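You operate a simulated robot arm through the tools that you are given. There is no shell and no other tool.

The job below is to be done with a simulated robot arm. You get a single attempt, and the scene is never put back.

JOB
Clamp the blue patch board in the peel nest and peel its waste.
Fine: the waste tab goes in the bin; open the clamp again after.

The check looks at the end state, three seconds after you hand in, the way a careful person would. Anything else that was tipped, shoved, dropped, spilled or broken makes it a failure.

ROBOT AND FRAMES
A 7-joint arm with a two-finger gripper, fixed in place. Base frame: the origin is on the floor under the middle of its stand, x ahead of it, y to its left, z up; the work surface is at about z = 0.88. Units: m, rad, N and s.
With the tool pointing down near the work surface it reaches from about 0.34 to 0.78 m from the base axis. Its first joint turns from -2.496 to 2.496 rad. Payload 2.45 kg.
The TCP is the grasp point between the finger pads, 0.026 m short of the fingertips. In the tool frame z runs along the fingers and y along their closing line. The gripper opens to 0.096 m; its body begins 0.069 m behind the TCP.
Orientation is told as [roll, pitch, yaw] about the base's x, y, z axes, in that order, counted from this pose: with the fingers straight down and closing along the base's y, the tool's x points along the base's -x, its y along +y and its z along -z.

CONTROLS
- The arm moves only by the tool play_rows. Its argument "plan" is text: rows parted by semicolons, each of 7 numbers parted by spaces: the shift along the base's x, y, z in units of 30 mm (1.0 is 30 mm), then the turn, a rotation vector about the base's x, y, z in units of 5 degrees (1.0 is 5 degrees), then the finger opening in m, from 0 to 0.096. In form: dx dy dz rx ry rz hand; .... A call has 1 to 20 rows; each row shifts and turns the commanded pose from where the row before left it. A call with a number of a shift or a turn outside -1 to 1 is refused whole. Rows are played at 5 a second. More than 0.05 m and 0.15 rad between two rows, or a gripper value outside its range, and nothing of the call is played. A pose out of reach is approached as far as the arm can. The call stops where the force on the tool passes 60 N (or 10 N more than at its start, if that is more) or the arm is blocked; 0.2 s more then pass. The fingers move at their own pace (about 0.05 m/s each) and stop on an object; they squeeze with about 24 N. The grip force told is the motor's: it shows also when the fingers shut on nothing. Time passes only in rows, and 0.2 s behind the last, so rows that do not move let the fingers close. It gives the time, the measured TCP pose, the force on the tool (base axes), the opening and the grip force at its end, in the units of the frame above (readings bear some noise), with the torque about the TCP (base axes, N m) and any sound that the robot's microphone picked up, and new pictures: "show" is both (left out), scene, wrist or none.
- Cameras (640 x 400 px; columns grow to the right, rows downward): "scene" is fixed at [0.2213, -0.5018, 1.6221]; the picture's right is [0.69, -0.73, 0.00], its down [-0.71, -0.67, -0.24] and it looks along [0.18, 0.17, -0.97] (base axes); focal length 228 px, centre (320, 200). "wrist" rides on the gripper at [0.082, 0.003, -0.098] in the tool frame; the picture's right is [-0.04, 1.00, 0.00], its down [-0.73, -0.03, -0.68] and it looks along [-0.68, -0.03, 0.73] (tool axes); focal length 256 px, centre (320, 200). There is no depth. A picture from a camera that has moved, and an enlarged one, comes with that camera's place and axes in the base frame and with its lens.
- move_column(by): slides the trunk up (or, below 0, down) by that many m; the arm rides with it, the base frame stays. It gives what a move gives, with no picture.
- enlarge(camera, box): a new picture of the part [left, top, right, bottom] of that camera's present view, enlarged. No time passes.
- sign_off(): hands the job in; it is judged then, once.

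Places have to be worked out from the pictures, the camera data and where the tool is seen. Open the gripper and draw the arm clear of the work before you hand the job in, unless the task says otherwise.

The tools are called after "Call:" as a command line: name --argument value ..., lists and objects as JSON in quotes. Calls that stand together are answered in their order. play_rows: Moves the arm, as the interface text tells. Its arguments: {"type":"object","properties":{"plan":{"type":"string"},"show":{"type":"string","enum":["both","scene","wrist","none"]}},"required":["plan"]} The other tools are called the same way: move_column (by) moves the trunk up or down; enlarge (camera, box) takes an enlarged picture of a part of a camera's view; sign_off () hands the job in.

At the start:

```text
clock: 0.0
tool_pos: [0.3349, -0.2267, 1.2759]
tcp_rot: [0.0, -0.002, 0.001]
ft_force: [-0.7, 0.2, -0.1]
ft_torque: [0.01, -0.01, 0.01]
gripper_width: 0.0962
grip_force: 0.0
trunk travel left (down, up): [-0.575, 0.065]
```

scene: 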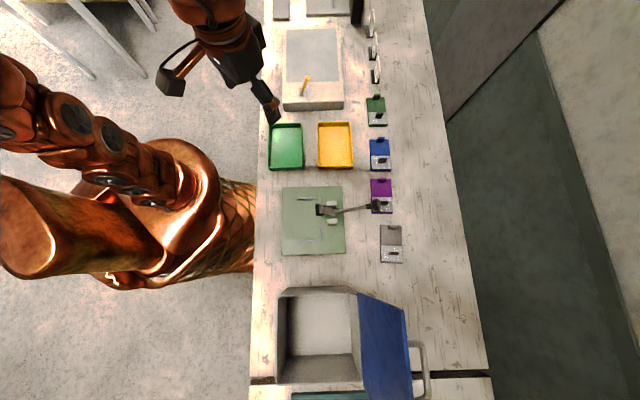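
wrist: 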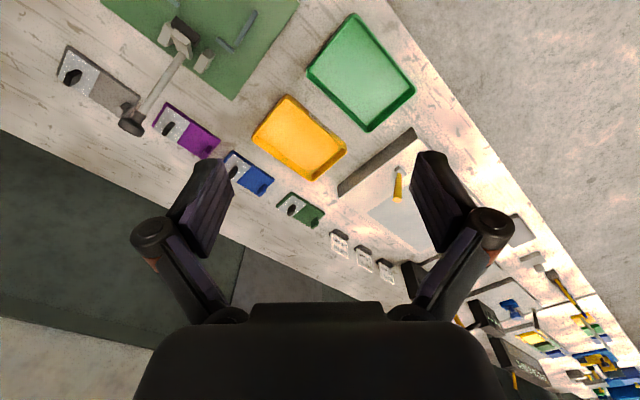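

I start by looking closely at the scene: the patch boards column, the peel nest (green plate with toggle clamp), and the bins. No motion yet.

Call:
enlarge --camera "scene" --box '[260, 170, 420, 270]'

Call:
enlarge --camera "scene" --box '[340, 80, 420, 130]'

Call:
enlarge --camera "scene" --box '[340, 130, 420, 180]'

Call:
enlarge --camera "scene" --box '[250, 0, 410, 100]'

Call:
enlarge --camera "wrist" --box '[40, 0, 280, 150]'

Call:
enlarge --camera "scene" --box '[250, 270, 450, 400]'

```text
4.00 times, centred on (340, 220) of scene
camera zoom: at [0.2213, -0.5018, 1.6221], right [0.69, -0.73, 0.0], down [-0.71, -0.67, -0.24], along [0.18, 0.17, -0.97], focal length 910 px, centre (240, 120)
```

zoom: 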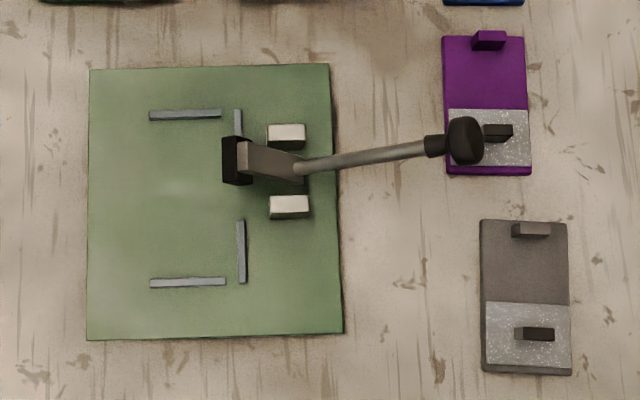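

```text
8.00 times, centred on (380, 105) of scene
camera zoom: at [0.2213, -0.5018, 1.6221], right [0.69, -0.73, 0.0], down [-0.71, -0.67, -0.24], along [0.18, 0.17, -0.97], focal length 1820 px, centre (-160, 960)
```

zoom: 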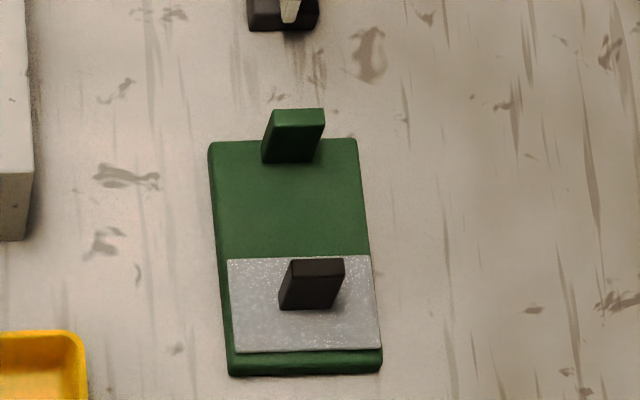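

```text
8.00 times, centred on (380, 155) of scene
camera zoom: at [0.2213, -0.5018, 1.6221], right [0.69, -0.73, 0.0], down [-0.71, -0.67, -0.24], along [0.18, 0.17, -0.97], focal length 1820 px, centre (-160, 560)
```

zoom: 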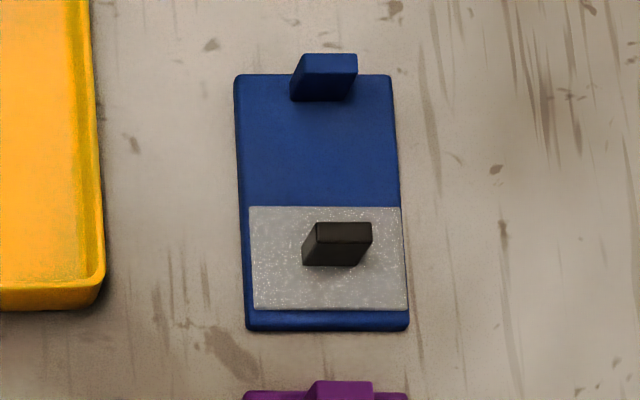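

```text
4.00 times, centred on (330, 50) of scene
camera zoom: at [0.2213, -0.5018, 1.6221], right [0.69, -0.73, 0.0], down [-0.71, -0.67, -0.24], along [0.18, 0.17, -0.97], focal length 910 px, centre (280, 800)
```

zoom: 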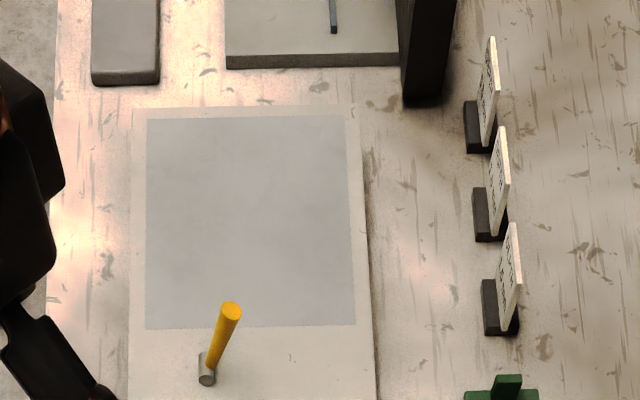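

```text
2.67 times, centred on (160, 75) of wrist
camera zoom: at [0.2531, -0.2234, 1.3749], right [0.04, 1.0, 0.0], down [0.73, -0.03, 0.68], along [0.68, -0.03, -0.73], focal length 683 px, centre (747, 533)
```

zoom: 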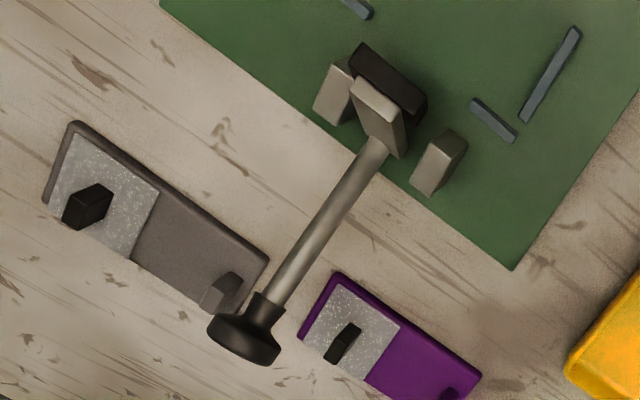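

```text
3.08 times, centred on (350, 335) of scene
camera zoom: at [0.2213, -0.5018, 1.6221], right [0.69, -0.73, 0.0], down [-0.71, -0.67, -0.24], along [0.18, 0.17, -0.97], focal length 700 px, centre (228, -215)
```

zoom: 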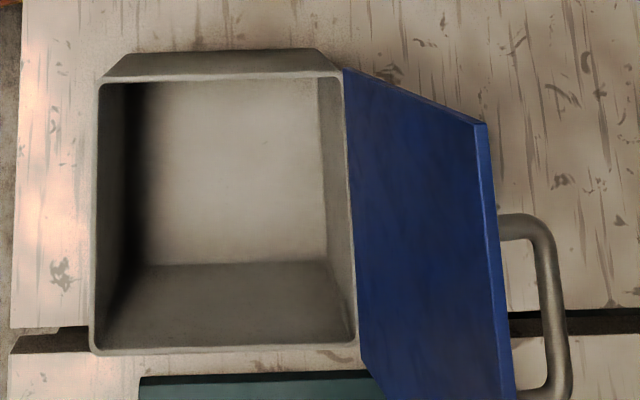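

The blue board has a blue tab at one end and a silver film with a black tab; there are several candidate "bins" and some standing cards. I'll look closer at the cards and other items with the wrist camera.

Call:
enlarge --camera "wrist" --box '[310, 210, 410, 290]'

Call:
enlarge --camera "wrist" --box '[440, 230, 640, 400]'

Call:
enlarge --camera "scene" --box '[260, 110, 370, 180]'

Call:
enlarge --camera "scene" --box '[265, 175, 355, 265]'

```text
5.00 times, centred on (360, 250) of wrist
camera zoom: at [0.2531, -0.2234, 1.3749], right [0.04, 1.0, 0.0], down [0.73, -0.03, 0.68], along [0.68, -0.03, -0.73], focal length 1280 px, centre (120, -50)
```

zoom: 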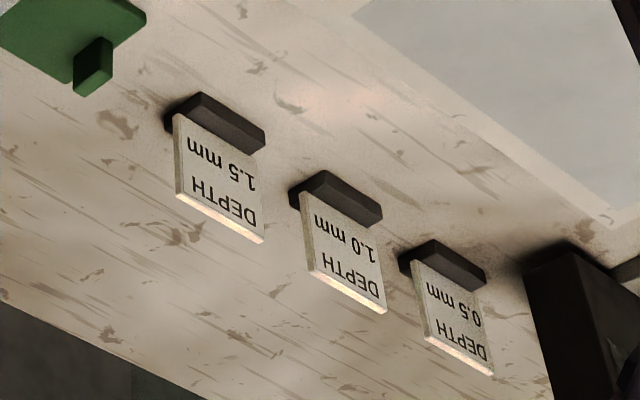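

```text
2.35 times, centred on (540, 315) of wrist
camera zoom: at [0.2531, -0.2234, 1.3749], right [0.04, 1.0, 0.0], down [0.73, -0.03, 0.68], along [0.68, -0.03, -0.73], focal length 602 px, centre (-198, -71)
```

zoom: 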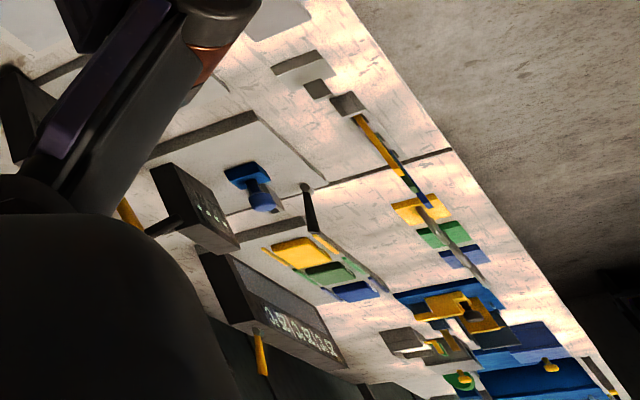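

```text
5.71 times, centred on (315, 145) of scene
camera zoom: at [0.2213, -0.5018, 1.6221], right [0.69, -0.73, 0.0], down [-0.71, -0.67, -0.24], along [0.18, 0.17, -0.97], focal length 1300 px, centre (349, 514)
```

zoom: 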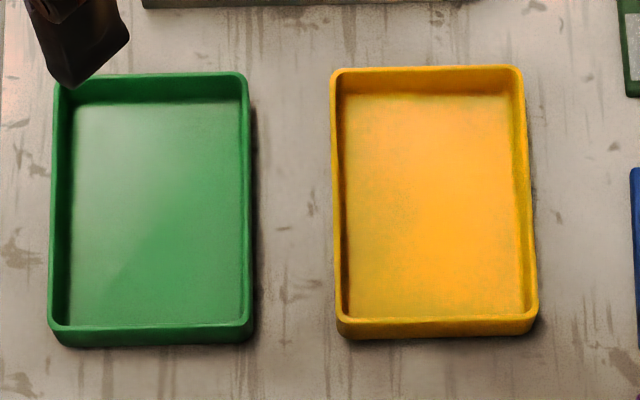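

```text
4.44 times, centred on (310, 220) of scene
camera zoom: at [0.2213, -0.5018, 1.6221], right [0.69, -0.73, 0.0], down [-0.71, -0.67, -0.24], along [0.18, 0.17, -0.97], focal length 1011 px, centre (364, 111)
```

zoom: 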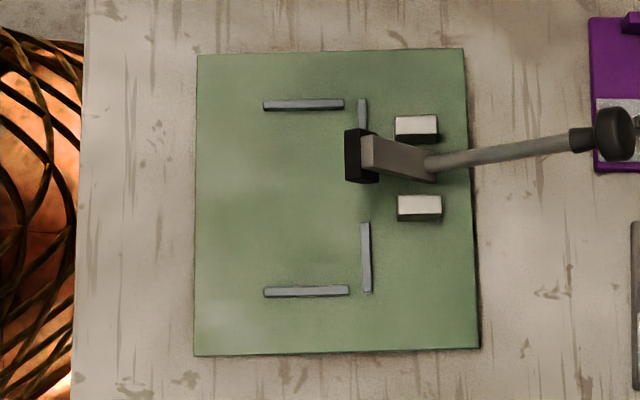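

The bench is turned about -46.5° relative to the base frame; the blue board sits near (0.62,-0.41) with its long axis along bench "up" and the nest pocket is near (0.28,-0.38). I'll move the tool over the nest with matching yaw at z≈1.18 to inspect the clamp.

Call:
play_rows --plan "-0.18 -0.45 -0.3 0 0 -0.93 0.096; -0.18 -0.45 -0.3 0 0 -0.93 0.096; -0.18 -0.45 -0.3 0 0 -0.93 0.096; -0.18 -0.45 -0.3 0 0 -0.93 0.096; -0.18 -0.45 -0.3 0 0 -0.93 0.096; -0.18 -0.45 -0.3 0 0 -0.93 0.096; -0.18 -0.45 -0.3 0 0 -0.93 0.096; -0.18 -0.45 -0.3 0 0 -0.93 0.096; -0.18 -0.45 -0.3 0 0 -0.93 0.096; -0.18 -0.45 -0.3 0 0 -0.93 0.096" --show "both"

```text
clock: 2.2
tool_pos: [0.2809, -0.3625, 1.1878]
tcp_rot: [0.0, 0.002, -0.813]
ft_force: [-0.1, 0.5, 0.1]
ft_torque: [0.0, -0.02, -0.01]
gripper_width: 0.096
grip_force: 0.1
trunk travel left (down, up): [-0.575, 0.065]
camera wrist: at [0.2266, -0.301, 1.285], right [0.75, 0.66, 0.0], down [0.48, -0.55, 0.68], along [0.45, -0.51, -0.73], focal length 256 px, centre (320, 200)
```

scene: 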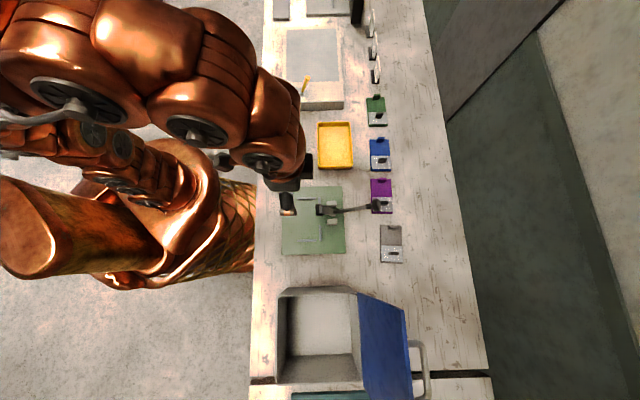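
wrist: 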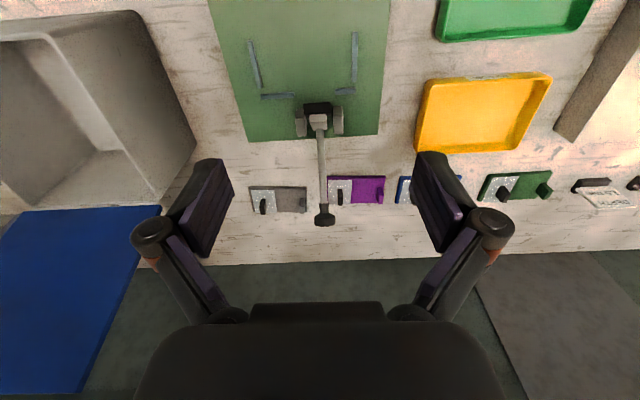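

The picture from the wrist is inverted (down in the picture is world-up). I enlarge the clamp, the bin box and the boards.

Call:
enlarge --camera "wrist" --box '[200, 0, 400, 125]'

Call:
enlarge --camera "wrist" --box '[270, 80, 370, 240]'

Call:
enlarge --camera "wrist" --box '[0, 0, 240, 220]'

Call:
enlarge --camera "scene" --box '[270, 180, 390, 260]'

```text
3.20 times, centred on (300, 62) of wrist
camera zoom: at [0.2266, -0.301, 1.285], right [0.75, 0.66, 0.0], down [0.48, -0.55, 0.68], along [0.45, -0.51, -0.73], focal length 819 px, centre (384, 640)
```

zoom: 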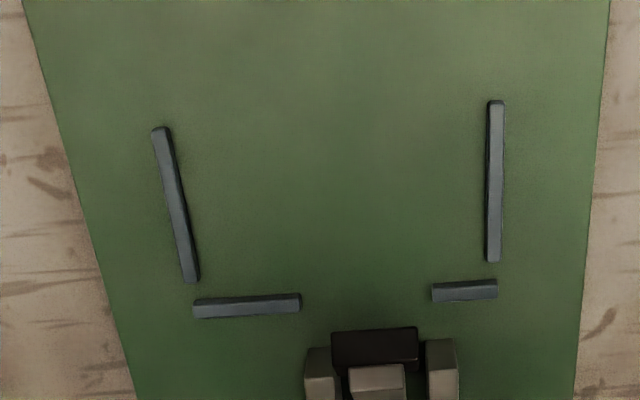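

```text
2.50 times, centred on (320, 160) of wrist
camera zoom: at [0.2266, -0.301, 1.285], right [0.75, 0.66, 0.0], down [0.48, -0.55, 0.68], along [0.45, -0.51, -0.73], focal length 640 px, centre (320, 300)
```

zoom: 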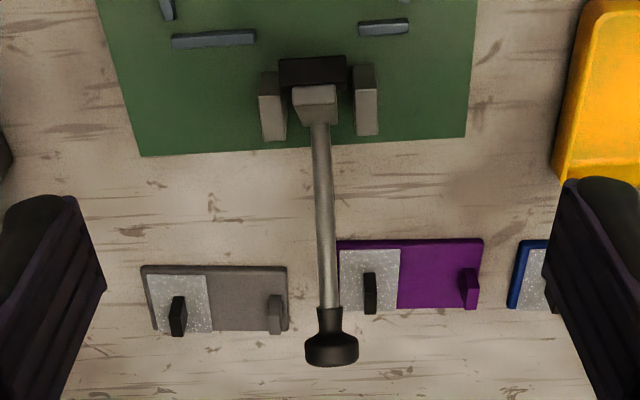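

```text
1.82 times, centred on (120, 110) of wrist
camera zoom: at [0.2266, -0.301, 1.285], right [0.75, 0.66, 0.0], down [0.48, -0.55, 0.68], along [0.45, -0.51, -0.73], focal length 465 px, centre (684, 364)
```

zoom: 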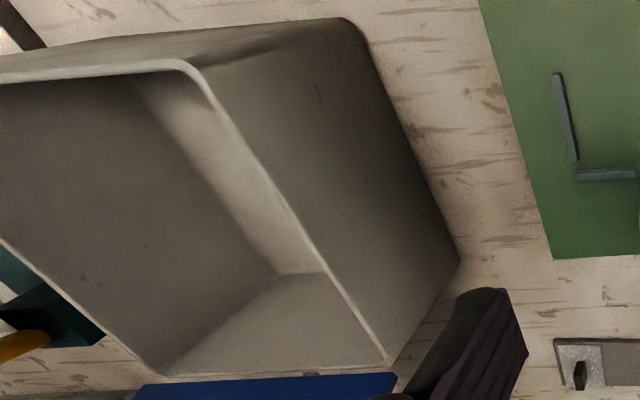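

```text
5.00 times, centred on (330, 220) of scene
camera zoom: at [0.2213, -0.5018, 1.6221], right [0.69, -0.73, 0.0], down [-0.71, -0.67, -0.24], along [0.18, 0.17, -0.97], focal length 1137 px, centre (270, 100)
```

zoom: 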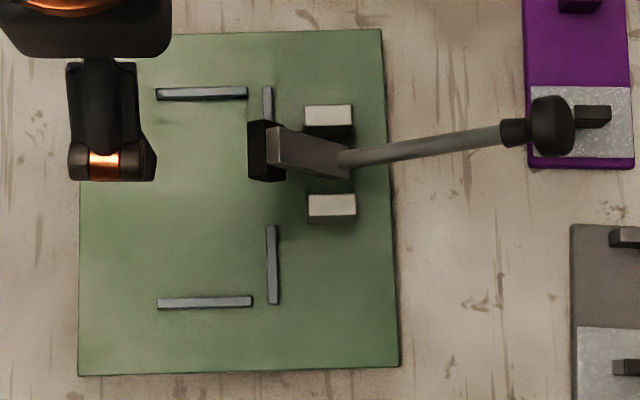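

The pad and arm of the clamp look raised, but I need a side view to be sure. I'll swing the tool 90° about z and come to the bin side of the nest so the wrist camera looks along the bench's long axis at the clamp.

Call:
play_rows --plan "-0.044 -0.255 -0.256 0 0 1 0.096; -0.044 -0.255 -0.256 0 0 1 0.096; -0.044 -0.255 -0.256 0 0 1 0.096; -0.044 -0.255 -0.256 0 0 1 0.096; -0.044 -0.255 -0.256 0 0 1 0.096; -0.044 -0.255 -0.256 0 0 1 0.096; -0.044 -0.255 -0.256 0 0 1 0.096; -0.044 -0.255 -0.256 0 0 1 0.096; -0.044 -0.255 -0.256 0 0 1 0.096; -0.044 -0.255 -0.256 0 0 1 0.096; -0.044 -0.255 -0.256 0 0 1 0.096; -0.044 -0.255 -0.256 0 0 1 0.096; -0.044 -0.255 -0.256 0 0 1 0.096; -0.044 -0.255 -0.256 0 0 1 0.096; -0.044 -0.255 -0.256 0 0 1 0.096; -0.044 -0.255 -0.256 0 0 1 0.096; -0.044 -0.255 -0.256 0 0 1 0.096; -0.044 -0.255 -0.256 0 0 1 0.096" --show "both"

```text
clock: 6.0
tool_pos: [0.2581, -0.5011, 1.048]
tcp_rot: [0.0, 0.001, 0.76]
ft_force: [-0.2, 0.4, 0.4]
ft_torque: [0.02, 0.03, -0.03]
gripper_width: 0.0961
grip_force: 0.1
trunk travel left (down, up): [-0.575, 0.065]
camera wrist: at [0.1964, -0.5543, 1.1456], right [-0.66, 0.75, 0.0], down [0.55, 0.48, 0.68], along [0.51, 0.45, -0.73], focal length 256 px, centre (320, 200)
```

scene: 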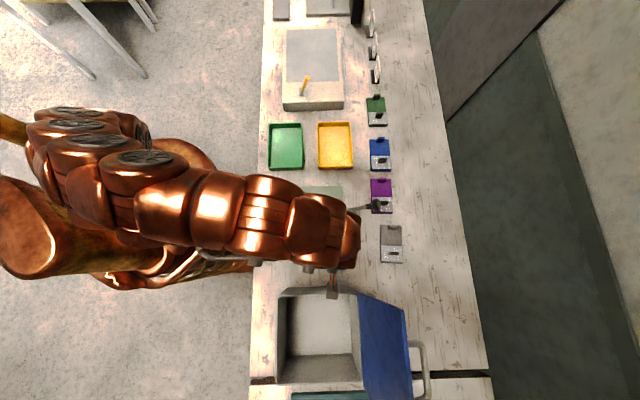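
wrist: 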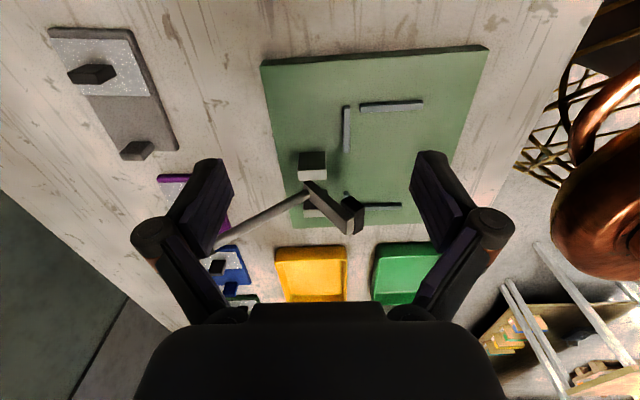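

Call:
enlarge --camera "wrist" --box '[250, 80, 430, 260]'

Call:
enlarge --camera "wrist" --box '[30, 10, 240, 170]'

```text
2.22 times, centred on (340, 170) of wrist
camera zoom: at [0.1964, -0.5543, 1.1456], right [-0.66, 0.75, 0.0], down [0.55, 0.48, 0.68], along [0.51, 0.45, -0.73], focal length 569 px, centre (276, 267)
```

zoom: 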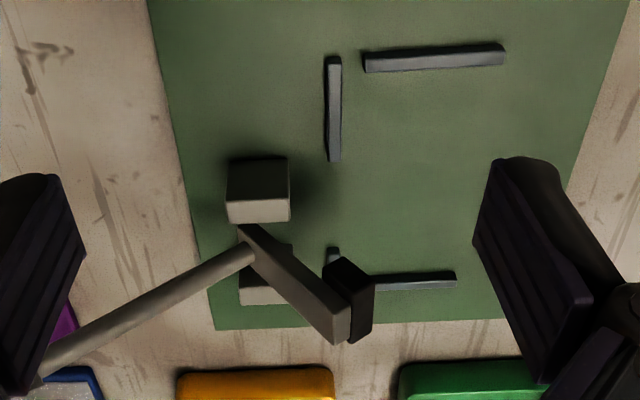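

```text
2.50 times, centred on (135, 90) of wrist
camera zoom: at [0.1964, -0.5543, 1.1456], right [-0.66, 0.75, 0.0], down [0.55, 0.48, 0.68], along [0.51, 0.45, -0.73], focal length 640 px, centre (782, 475)
```

zoom: 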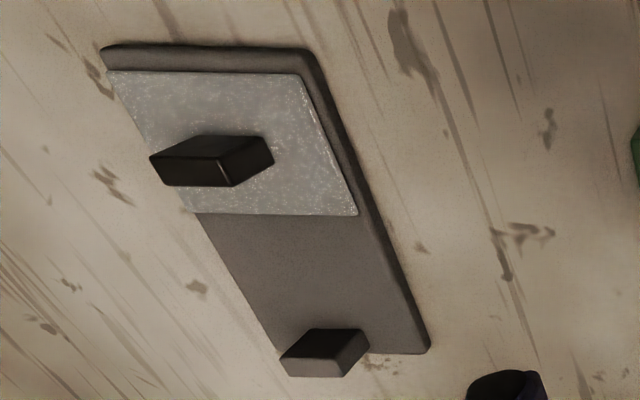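

The side view makes it clear: the clamp is open (pad arm raised on the robot side, handle raised ~43° on the far side), pivot near U≈0.56. Before acting I want to look at the rest of the bench (beyond the grey box) to be sure which thing is the bin, so I lift and turn that way.

Call:
play_rows --plan "0 0 1 0 0 -1 0.096; 0 0 1 0 0 -1 0.096; 0 0 1 0 0 -1 0.096; 0 0 1 0 0 -1 0.096; 0 0 1 0 0 -1 0.096; -0.5 0 0.5 0 0 -1 0.096; -0.5 0 0.5 0 0 -1 0.096; -0.5 0 0.5 0 0 -1 0.096; -0.5 0 0.5 0 0 -1 0.096; -0.5 0 0.5 0 0 -1 0.096; -0.5 0 0 0 0 -1 0.096; -0.5 0 0 0 0 -1 0.096; -0.5 0 0 0 0 -1 0.096; -0.5 0 0 0 0 -1 0.096; -0.5 0 0 0 0 -1 0.096; -0.5 0 0 0 0 -1 0.096; -0.5 0 0 0 0 -1 0.096; -0.5 0 0 0 0 -1 0.096" --show "both"

```text
clock: 9.8
tool_pos: [0.0684, -0.4998, 1.232]
tcp_rot: [-0.002, 0.001, -0.814]
ft_force: [-0.4, 0.8, 0.6]
ft_torque: [-0.02, 0.02, 0.02]
gripper_width: 0.0961
grip_force: 0.0
out of reach, approached as far as the arm can: row 8, 10
trunk travel left (down, up): [-0.575, 0.065]
camera wrist: at [0.0142, -0.4367, 1.3299], right [0.75, 0.66, 0.0], down [0.48, -0.55, 0.68], along [0.45, -0.51, -0.73], focal length 256 px, centre (320, 200)
```

scene: 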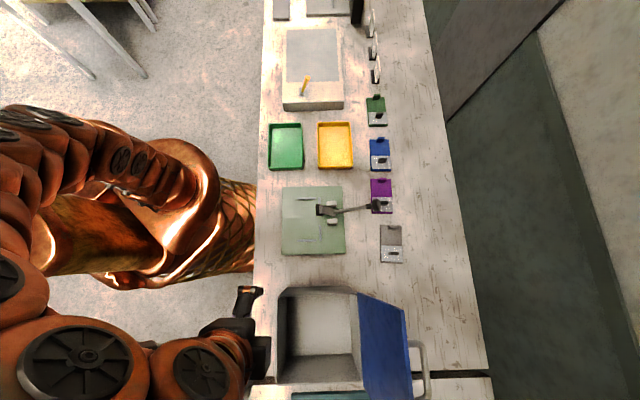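
wrist: 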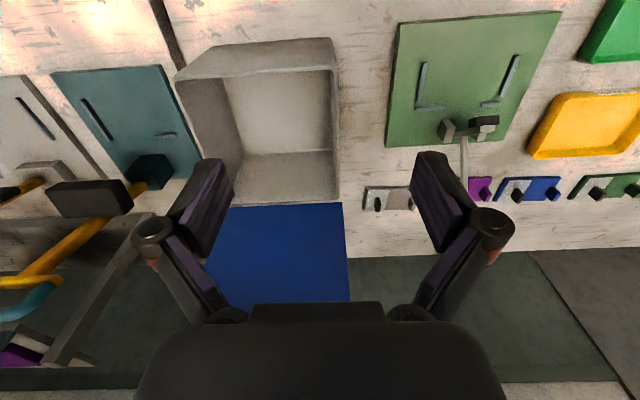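

The grey lidded box is next to another station. I enlarge to check the box and the left items for anything else that may be a bin.

Call:
enlarge --camera "wrist" --box '[0, 0, 240, 150]'

Call:
enlarge --camera "wrist" --box '[160, 20, 400, 310]'

Call:
enlarge --camera "wrist" --box '[0, 150, 200, 380]'

Call:
enlarge --camera "wrist" --box '[360, 0, 640, 210]'

```text
2.67 times, centred on (120, 75) of wrist
camera zoom: at [0.0142, -0.4367, 1.3299], right [0.75, 0.66, 0.0], down [0.48, -0.55, 0.68], along [0.45, -0.51, -0.73], focal length 683 px, centre (853, 533)
```

zoom: 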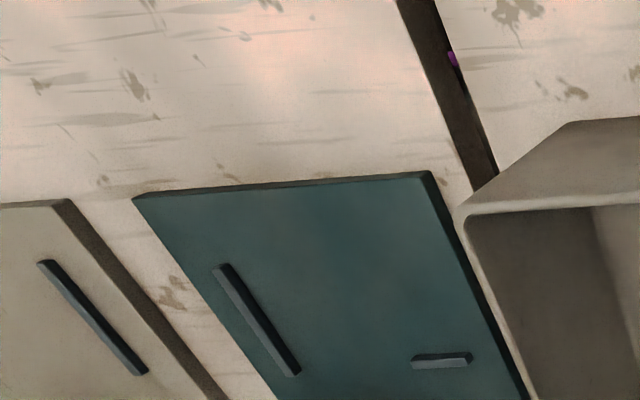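

```text
1.38 times, centred on (280, 165) of wrist
camera zoom: at [0.0142, -0.4367, 1.3299], right [0.75, 0.66, 0.0], down [0.48, -0.55, 0.68], along [0.45, -0.51, -0.73], focal length 353 px, centre (375, 248)
```

zoom: 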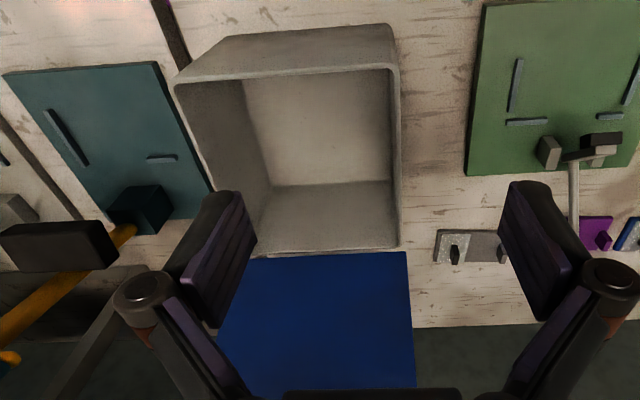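

```text
1.74 times, centred on (100, 265) of wrist
camera zoom: at [0.0142, -0.4367, 1.3299], right [0.75, 0.66, 0.0], down [0.48, -0.55, 0.68], along [0.45, -0.51, -0.73], focal length 445 px, centre (703, 87)
```

zoom: 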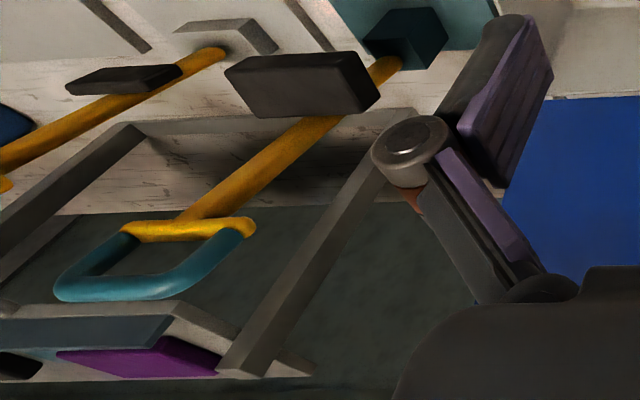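

```text
1.90 times, centred on (500, 105) of wrist
camera zoom: at [0.0142, -0.4367, 1.3299], right [0.75, 0.66, 0.0], down [0.48, -0.55, 0.68], along [0.45, -0.51, -0.73], focal length 488 px, centre (-23, 381)
```

zoom: 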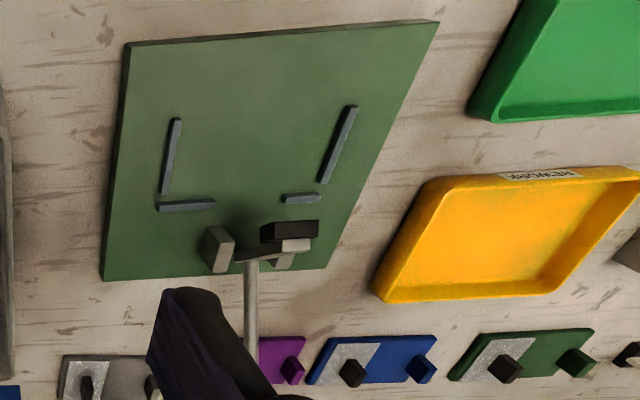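

There is a label on the yellow tray's near side; I read it and look at the grey box's near wall.

Call:
enlarge --camera "wrist" --box '[560, 60, 640, 110]'

Call:
enlarge --camera "wrist" --box '[160, 20, 350, 120]'

```text
8.00 times, centred on (600, 85) of wrist
camera zoom: at [0.0142, -0.4367, 1.3299], right [0.75, 0.66, 0.0], down [0.48, -0.55, 0.68], along [0.45, -0.51, -0.73], focal length 2048 px, centre (-1920, 1120)
```

zoom: 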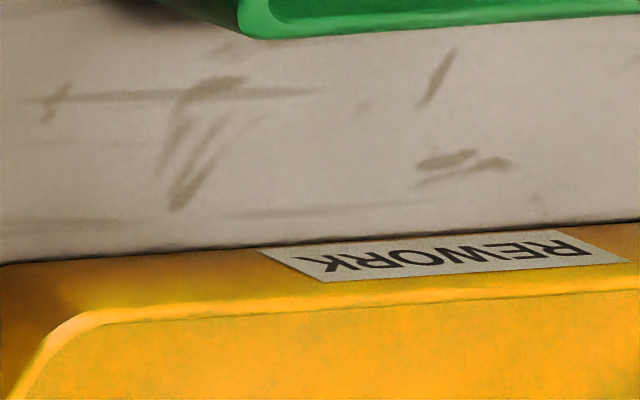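

```text
3.37 times, centred on (255, 70) of wrist
camera zoom: at [0.0142, -0.4367, 1.3299], right [0.75, 0.66, 0.0], down [0.48, -0.55, 0.68], along [0.45, -0.51, -0.73], focal length 862 px, centre (539, 638)
```

zoom: 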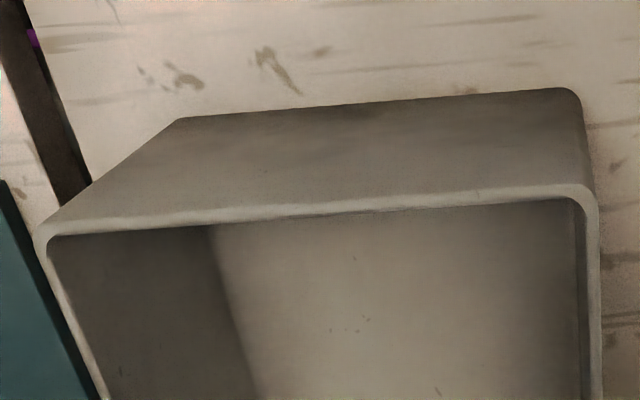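

Yellow is the REWORK tray, so the grey open box next to the nest is the bin. Now I go above the blue board's tab (≈(0.66,-0.38)) with the tool vertical and yaw -46.6° for a close look.

Call:
play_rows --plan "0.95 0.2 -0.1 0 0 0 0.096; 0.95 0.2 -0.1 0 0 0 0.096; 0.95 0.2 -0.1 0 0 0 0.096; 0.95 0.2 -0.1 0 0 0 0.096; 0.95 0.2 -0.1 0 0 0 0.096; 0.95 0.2 -0.1 0 0 0 0.096; 0.95 0.2 -0.1 0 0 0 0.096; 0.95 0.2 -0.1 0 0 0 0.096; 0.95 0.2 -0.1 0 0 0 0.096; 0.95 0.2 -0.1 0 0 0 0.096; 0.95 0.2 -0.1 0 0 0 0.096; 0.95 0.2 -0.1 0 0 0 0.096; 0.95 0.2 -0.1 0 0 0 0.096; 0.95 0.2 -0.1 0 0 0 0.096; 0.95 0.2 -0.1 0 0 0 0.096; 0.95 0.2 -0.1 0 0 0 0.096; 0.95 0.2 -0.1 0 0 0 0.096; 0.95 0.2 -0.1 0 0 0 0.096" --show "both"

```text
clock: 13.6
tool_pos: [0.5242, -0.3918, 1.1539]
tcp_rot: [-0.001, -0.001, -0.812]
ft_force: [0.2, -0.1, -0.5]
ft_torque: [0.03, 0.0, -0.02]
gripper_width: 0.0959
grip_force: 0.1
out of reach, approached as far as the arm can: row 15, 16, 17, 18
trunk travel left (down, up): [-0.575, 0.065]
camera wrist: at [0.4697, -0.3301, 1.2521], right [0.75, 0.66, 0.0], down [0.48, -0.55, 0.68], along [0.45, -0.51, -0.74], focal length 256 px, centre (320, 200)
```

scene: 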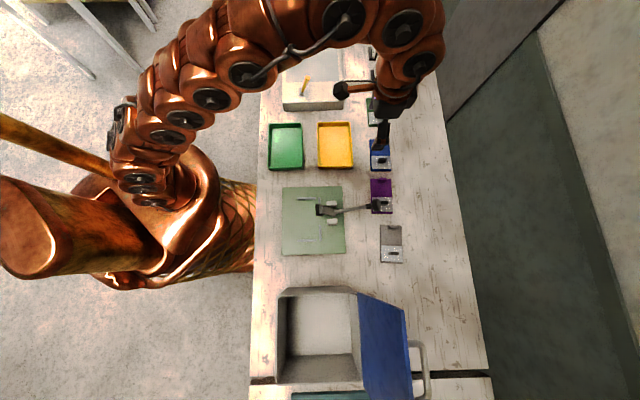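
wrist: 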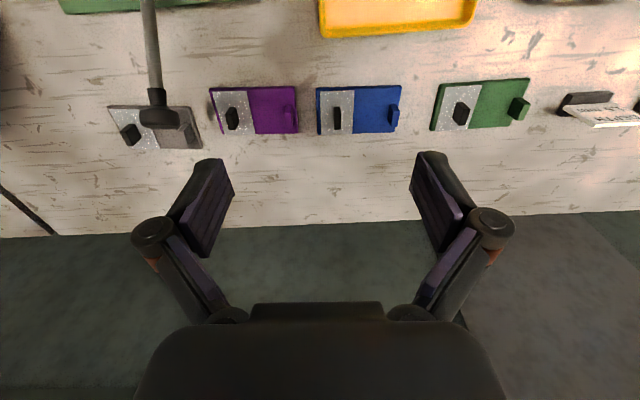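

The arm ran out of reach at that height (it reaches further lower down). I look closely at the blue board from here to refine its place.

Call:
enlarge --camera "wrist" --box '[300, 70, 420, 145]'

Call:
enlarge --camera "scene" --box '[340, 120, 420, 180]'

```text
5.33 times, centred on (360, 108) of wrist
camera zoom: at [0.4697, -0.3301, 1.2521], right [0.75, 0.66, 0.0], down [0.48, -0.55, 0.68], along [0.45, -0.51, -0.74], focal length 1365 px, centre (107, 693)
```

zoom: 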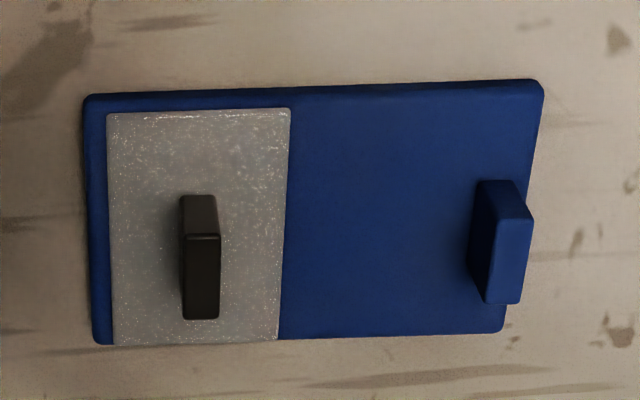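

```text
6.67 times, centred on (380, 150) of scene
camera zoom: at [0.2213, -0.5018, 1.6221], right [0.69, -0.73, 0.0], down [-0.71, -0.67, -0.24], along [0.18, 0.17, -0.97], focal length 1516 px, centre (-80, 533)
```

zoom: 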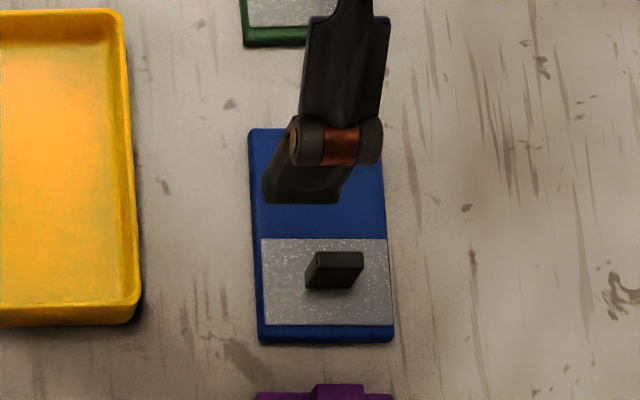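

Board measured: blue tab centre ≈ U 0.7285, V 0.213 → base (0.656,-0.382), tab top z≈0.912. I descend straight first (to get reach back and check how the commanded pose behaves), narrowing the fingers to 0.05.

Call:
play_rows --plan "0 0 -1 0 0 0 0.05; 0 0 -1 0 0 0 0.05; 0 0 -1 0 0 0 0.05" --show "none"

```text
clock: 14.4
tool_pos: [0.5251, -0.3922, 1.0641]
tcp_rot: [-0.001, 0.0, -0.811]
ft_force: [0.2, -0.2, 0.1]
ft_torque: [-0.02, -0.04, 0.02]
gripper_width: 0.05
grip_force: 0.1
trunk travel left (down, up): [-0.575, 0.065]
```

Command follows the measured pose. Now move over the tab to z≈0.985 and look.

Call:
play_rows --plan "0.87 0.065 -0.533 0 0 0 0.05; 0.87 0.065 -0.533 0 0 0 0.05; 0.87 0.065 -0.533 0 0 0 0.05; 0.87 0.065 -0.533 0 0 0 0.05; 0.87 0.065 -0.533 0 0 0 0.05; 0 0 0 0 0 0 0.05" --show "both"

```text
clock: 15.8
tool_pos: [0.6546, -0.3836, 0.9833]
tcp_rot: [0.0, 0.001, -0.81]
ft_force: [-0.8, -0.7, -0.1]
ft_torque: [0.02, 0.01, 0.0]
gripper_width: 0.05
grip_force: 0.0
trunk travel left (down, up): [-0.575, 0.065]
camera wrist: at [0.6005, -0.3222, 1.0809], right [0.75, 0.66, 0.0], down [0.48, -0.55, 0.68], along [0.45, -0.51, -0.73], focal length 256 px, centre (320, 200)
```

scene: 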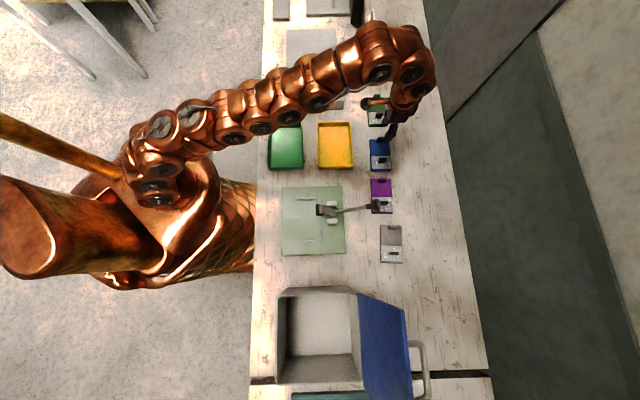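
wrist: 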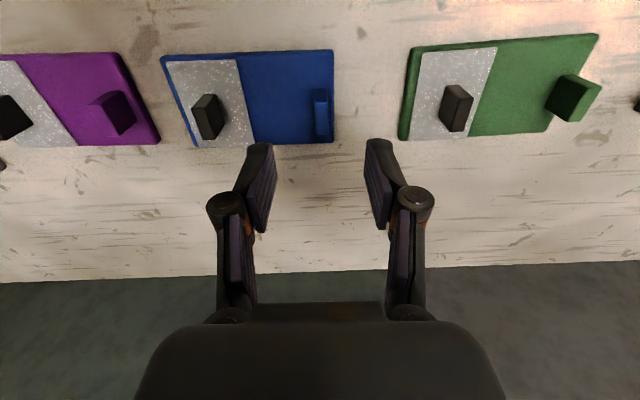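

The tab seems centred between the fingers laterally. I enlarge to refine U/V before going down.

Call:
enlarge --camera "wrist" --box '[230, 40, 410, 160]'

```text
3.33 times, centred on (320, 100) of wrist
camera zoom: at [0.6005, -0.3222, 1.0809], right [0.75, 0.66, 0.0], down [0.48, -0.55, 0.68], along [0.45, -0.51, -0.73], focal length 853 px, centre (320, 533)
```

zoom: 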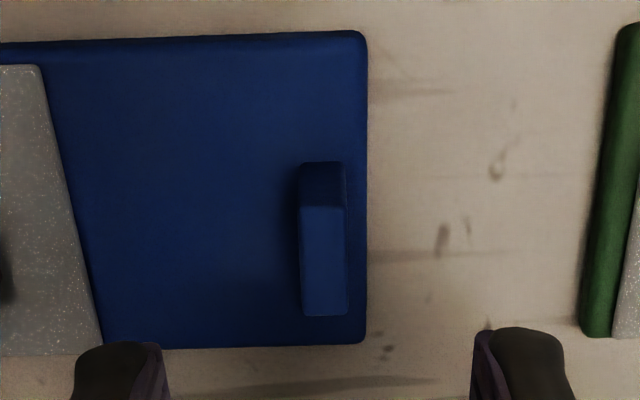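

The tab is centred within 1 mm of the TCP in V and U. I descend to TCP z≈0.919 (tips just above the board's face) and check the force.

Call:
play_rows --plan "0 0 -0.43 0 0 0 0.05; 0 0 -0.43 0 0 0 0.05; 0 0 -0.43 0 0 0 0.05; 0 0 -0.43 0 0 0 0.05; 0 0 -0.42 0 0 0 0.05; 0 0 0 0 0 0 0.05" --show "wrist"

```text
clock: 17.2
tool_pos: [0.653, -0.3828, 0.9191]
tcp_rot: [0.0, -0.001, -0.811]
ft_force: [0.0, -0.6, -0.5]
ft_torque: [0.0, -0.02, 0.02]
gripper_width: 0.05
grip_force: 0.0
trunk travel left (down, up): [-0.575, 0.065]
camera wrist: at [0.599, -0.3207, 1.0173], right [0.75, 0.66, 0.0], down [0.48, -0.55, 0.68], along [0.45, -0.51, -0.73], focal length 256 px, centre (320, 200)
```

wrist: 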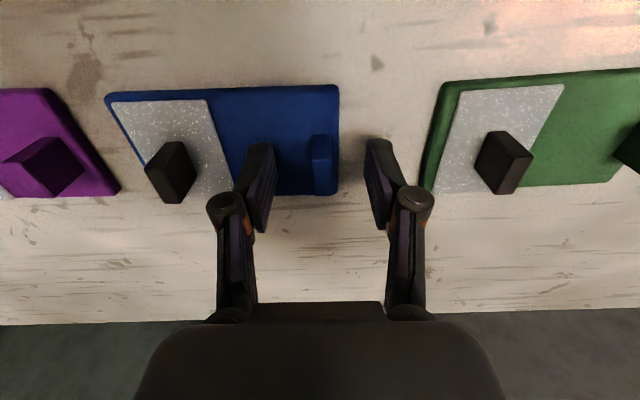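

Tab sits midway between the fingers, no contact. Close on the tab.

Call:
play_rows --plan "0 0 0 0 0 0 0.0; 0 0 0 0 0 0 0.0; 0 0 0 0 0 0 0.0; 0 0 0 0 0 0 0.0; 0 0 0 0 0 0 0.0" --show "wrist"

```text
clock: 18.4
tool_pos: [0.653, -0.3822, 0.9191]
tcp_rot: [-0.002, 0.0, -0.813]
ft_force: [0.0, -0.4, 0.5]
ft_torque: [0.0, 0.02, 0.02]
gripper_width: 0.0093
grip_force: 24.2
trunk travel left (down, up): [-0.575, 0.065]
camera wrist: at [0.5989, -0.3206, 1.0174], right [0.75, 0.66, 0.0], down [0.48, -0.55, 0.68], along [0.45, -0.51, -0.73], focal length 256 px, centre (320, 200)
```

wrist: 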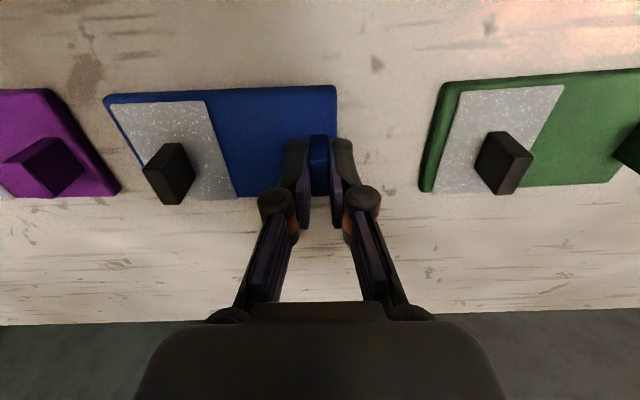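

Gripped (width 9.3 mm, 24 N). Lift straight up about 60 mm and check that the board comes level.

Call:
play_rows --plan "0 0 0.3 0 0 0 0.0; 0 0 0.4 0 0 0 0.0; 0 0 0.5 0 0 0 0.0; 0 0 0.5 0 0 0 0.0; 0 0 0.5 0 0 0 0.0; 0 0 0 0 0 0 0.0" --show "both"

```text
clock: 19.8
tool_pos: [0.6524, -0.3837, 0.9847]
tcp_rot: [0.001, 0.001, -0.81]
ft_force: [-0.6, -0.4, -0.4]
ft_torque: [0.02, -0.01, -0.01]
gripper_width: 0.0095
grip_force: 23.7
trunk travel left (down, up): [-0.575, 0.065]
camera wrist: at [0.5992, -0.321, 1.0838], right [0.75, 0.66, 0.0], down [0.48, -0.55, 0.68], along [0.45, -0.51, -0.73], focal length 256 px, centre (320, 200)
```

scene: 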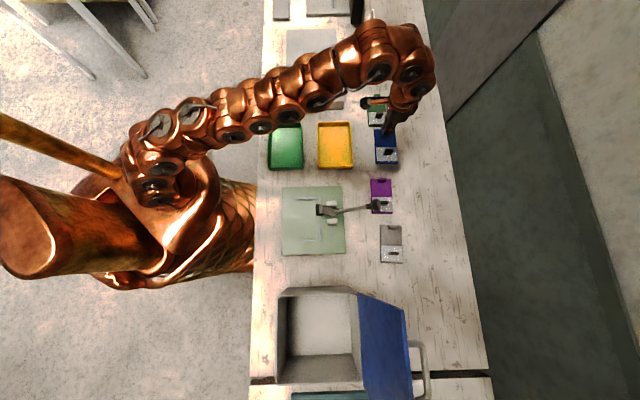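
wrist: 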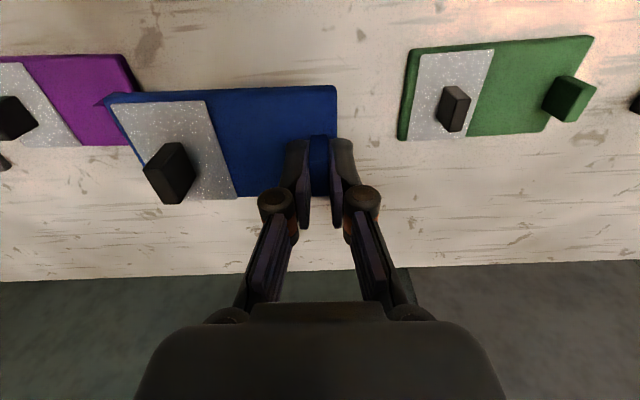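

The board hangs level. I carry it toward the robot (−U) at z≈1.03, over the trays, clear of the clamp handle.

Call:
play_rows --plan "-0.3 0.3 0.3 0 0 0 0.0; -0.622 0.657 0.25 0 0 0 0.0; -0.622 0.657 0.25 0 0 0 0.0; -0.622 0.657 0.25 0 0 0 0.0; -0.622 0.657 0.25 0 0 0 0.0; -0.622 0.657 0.1 0 0 0 0.0; -0.622 0.657 0 0 0 0 0.0; -0.622 0.657 0 0 0 0 0.0; -0.622 0.657 0 0 0 0 0.0; -0.622 0.657 0 0 0 0 0.0; -0.4 0.42 0 0 0 0 0.0; 0 0 0 0 0 0 0" --show "both"

```text
clock: 22.4
tool_pos: [0.4653, -0.1847, 1.0263]
tcp_rot: [0.0, 0.0, -0.812]
ft_force: [0.2, 0.0, -1.0]
ft_torque: [0.01, -0.04, 0.03]
gripper_width: 0.0093
grip_force: 23.9
trunk travel left (down, up): [-0.575, 0.065]
camera wrist: at [0.4116, -0.122, 1.1241], right [0.75, 0.66, 0.0], down [0.48, -0.55, 0.68], along [0.45, -0.51, -0.73], focal length 256 px, centre (320, 200)
```

scene: 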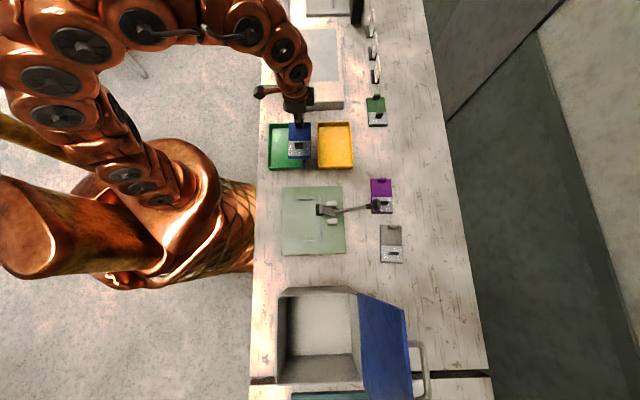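
wrist: 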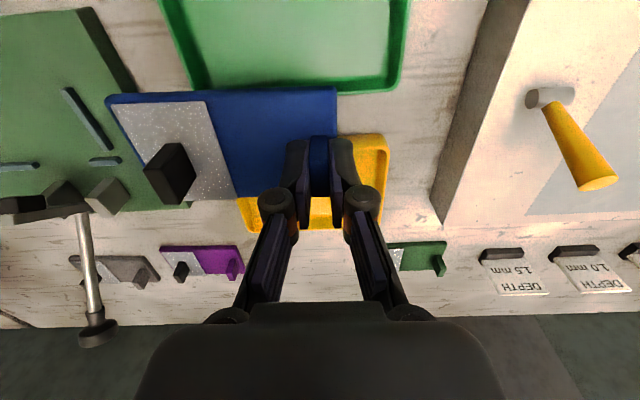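

Now slide along −V to hover over the pocket (U≈0.442, V≈-0.019), still above rails and clear of the raised pad.

Call:
play_rows --plan "-0.73 -0.6225 0 0 0 0 0.0; -0.73 -0.6225 0 0 0 0 0.0; -0.73 -0.6225 0 0 0 0 0.0; -0.73 -0.6225 0 0 0 0 0.0; -0.73 -0.6225 0 0 0 0 0.0; -0.73 -0.6225 0 0 0 0 0.0; -0.73 -0.6225 0 0 0 0 0.0; -0.73 -0.6225 0 0 0 0 0.0; 0 0 0 0 0 0 0" --show "both"

```text
clock: 24.4
tool_pos: [0.2902, -0.3337, 1.0276]
tcp_rot: [0.002, 0.0, -0.813]
ft_force: [0.3, 0.3, -0.8]
ft_torque: [0.05, -0.01, -0.05]
gripper_width: 0.0093
grip_force: 23.5
trunk travel left (down, up): [-0.575, 0.065]
camera wrist: at [0.2351, -0.2713, 1.1253], right [0.75, 0.66, 0.0], down [0.48, -0.55, 0.68], along [0.45, -0.51, -0.73], focal length 256 px, centre (320, 200)
```

scene: 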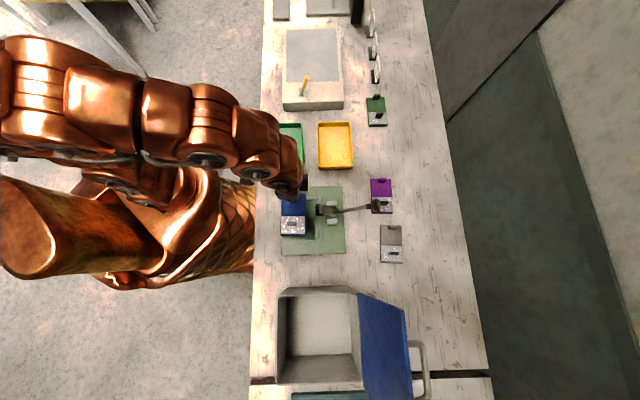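
wrist: 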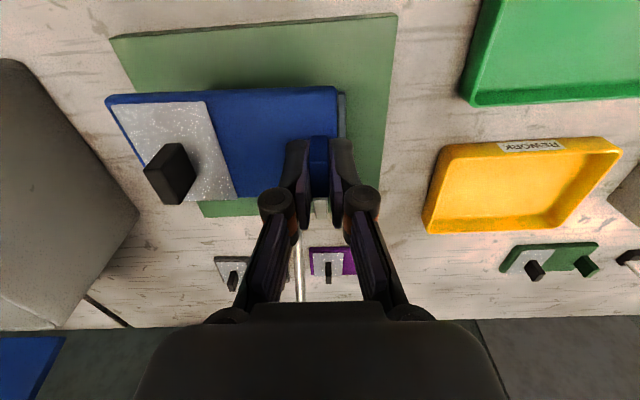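

Call:
enlarge --camera "wrist" --box '[90, 10, 410, 220]'

Call:
enlarge --camera "scene" --box '[270, 170, 366, 260]'

Call:
enlarge --camera "wrist" --box '[310, 70, 390, 150]'

```text
1.90 times, centred on (250, 115) of wrist
camera zoom: at [0.2351, -0.2713, 1.1253], right [0.75, 0.66, 0.0], down [0.48, -0.55, 0.68], along [0.45, -0.51, -0.73], focal length 488 px, centre (453, 362)
```

zoom: 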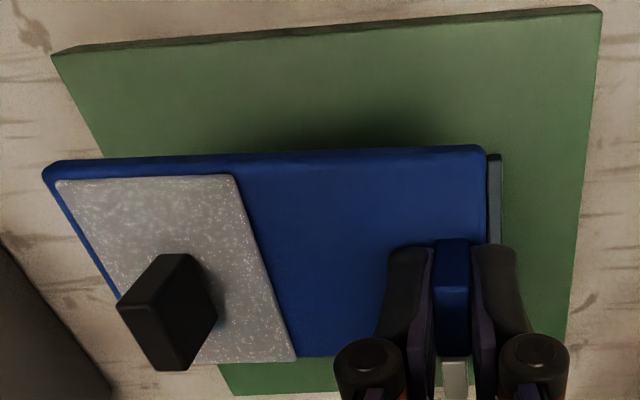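

```text
4.44 times, centred on (318, 215) of scene
camera zoom: at [0.2213, -0.5018, 1.6221], right [0.69, -0.73, 0.0], down [-0.71, -0.67, -0.24], along [0.18, 0.17, -0.97], focal length 1011 px, centre (329, 133)
```

zoom: 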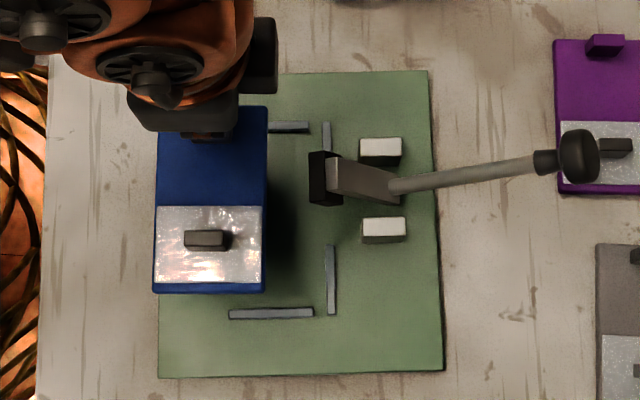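

```text
5.00 times, centred on (350, 110) of wrist
camera zoom: at [0.2351, -0.2713, 1.1253], right [0.75, 0.66, 0.0], down [0.48, -0.55, 0.68], along [0.45, -0.51, -0.73], focal length 1280 px, centre (170, 650)
```

zoom: 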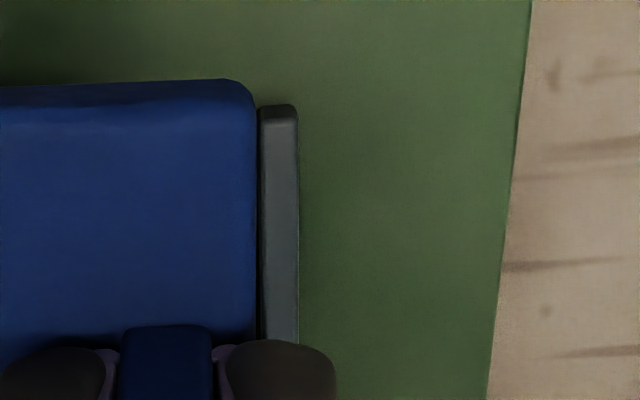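

The board is centred between the rails (about 6–7 mm gap each side), right edge well short of the raised pad. I lower it to about 1.5 cm above the plate.

Call:
play_rows --plan "0 0 -0.5 0 0 0 0.0; 0 0 -0.5 0 0 0 0.0; 0 0 -0.5 0 0 0 0.0; 0 0 -0.5 0 0 0 0.0; 0 0 -0.5 0 0 0 0.0; 0 0 -0.4 0 0 0 0.0; 0 0 0 0 0 0 0" --show "both"

```text
clock: 26.0
tool_pos: [0.2896, -0.3333, 0.9411]
tcp_rot: [0.0, 0.0, -0.81]
ft_force: [0.5, 0.1, 0.3]
ft_torque: [0.04, -0.05, 0.02]
gripper_width: 0.0092
grip_force: 24.3
trunk travel left (down, up): [-0.575, 0.065]
camera wrist: at [0.2349, -0.2717, 1.0391], right [0.75, 0.66, 0.0], down [0.48, -0.55, 0.68], along [0.45, -0.51, -0.73], focal length 256 px, centre (320, 200)
```

scene: 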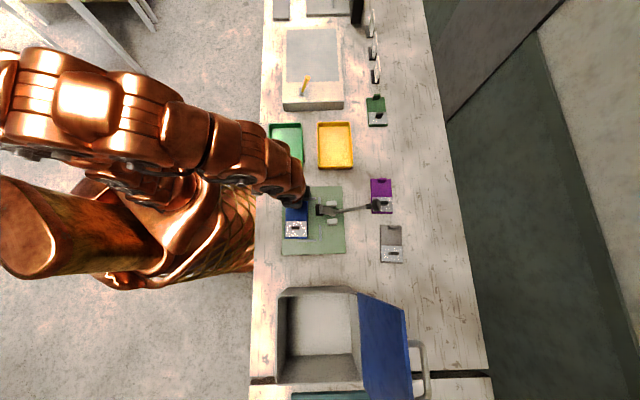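
wrist: 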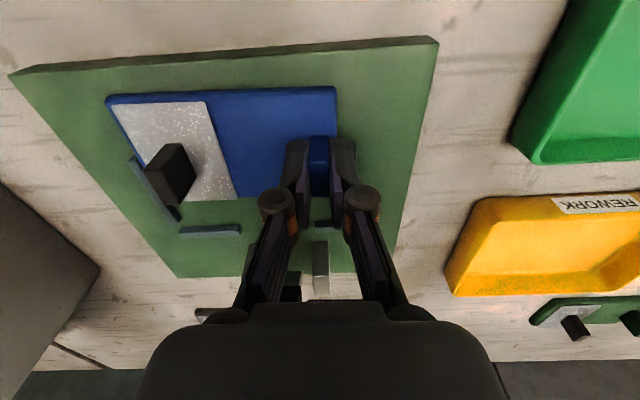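

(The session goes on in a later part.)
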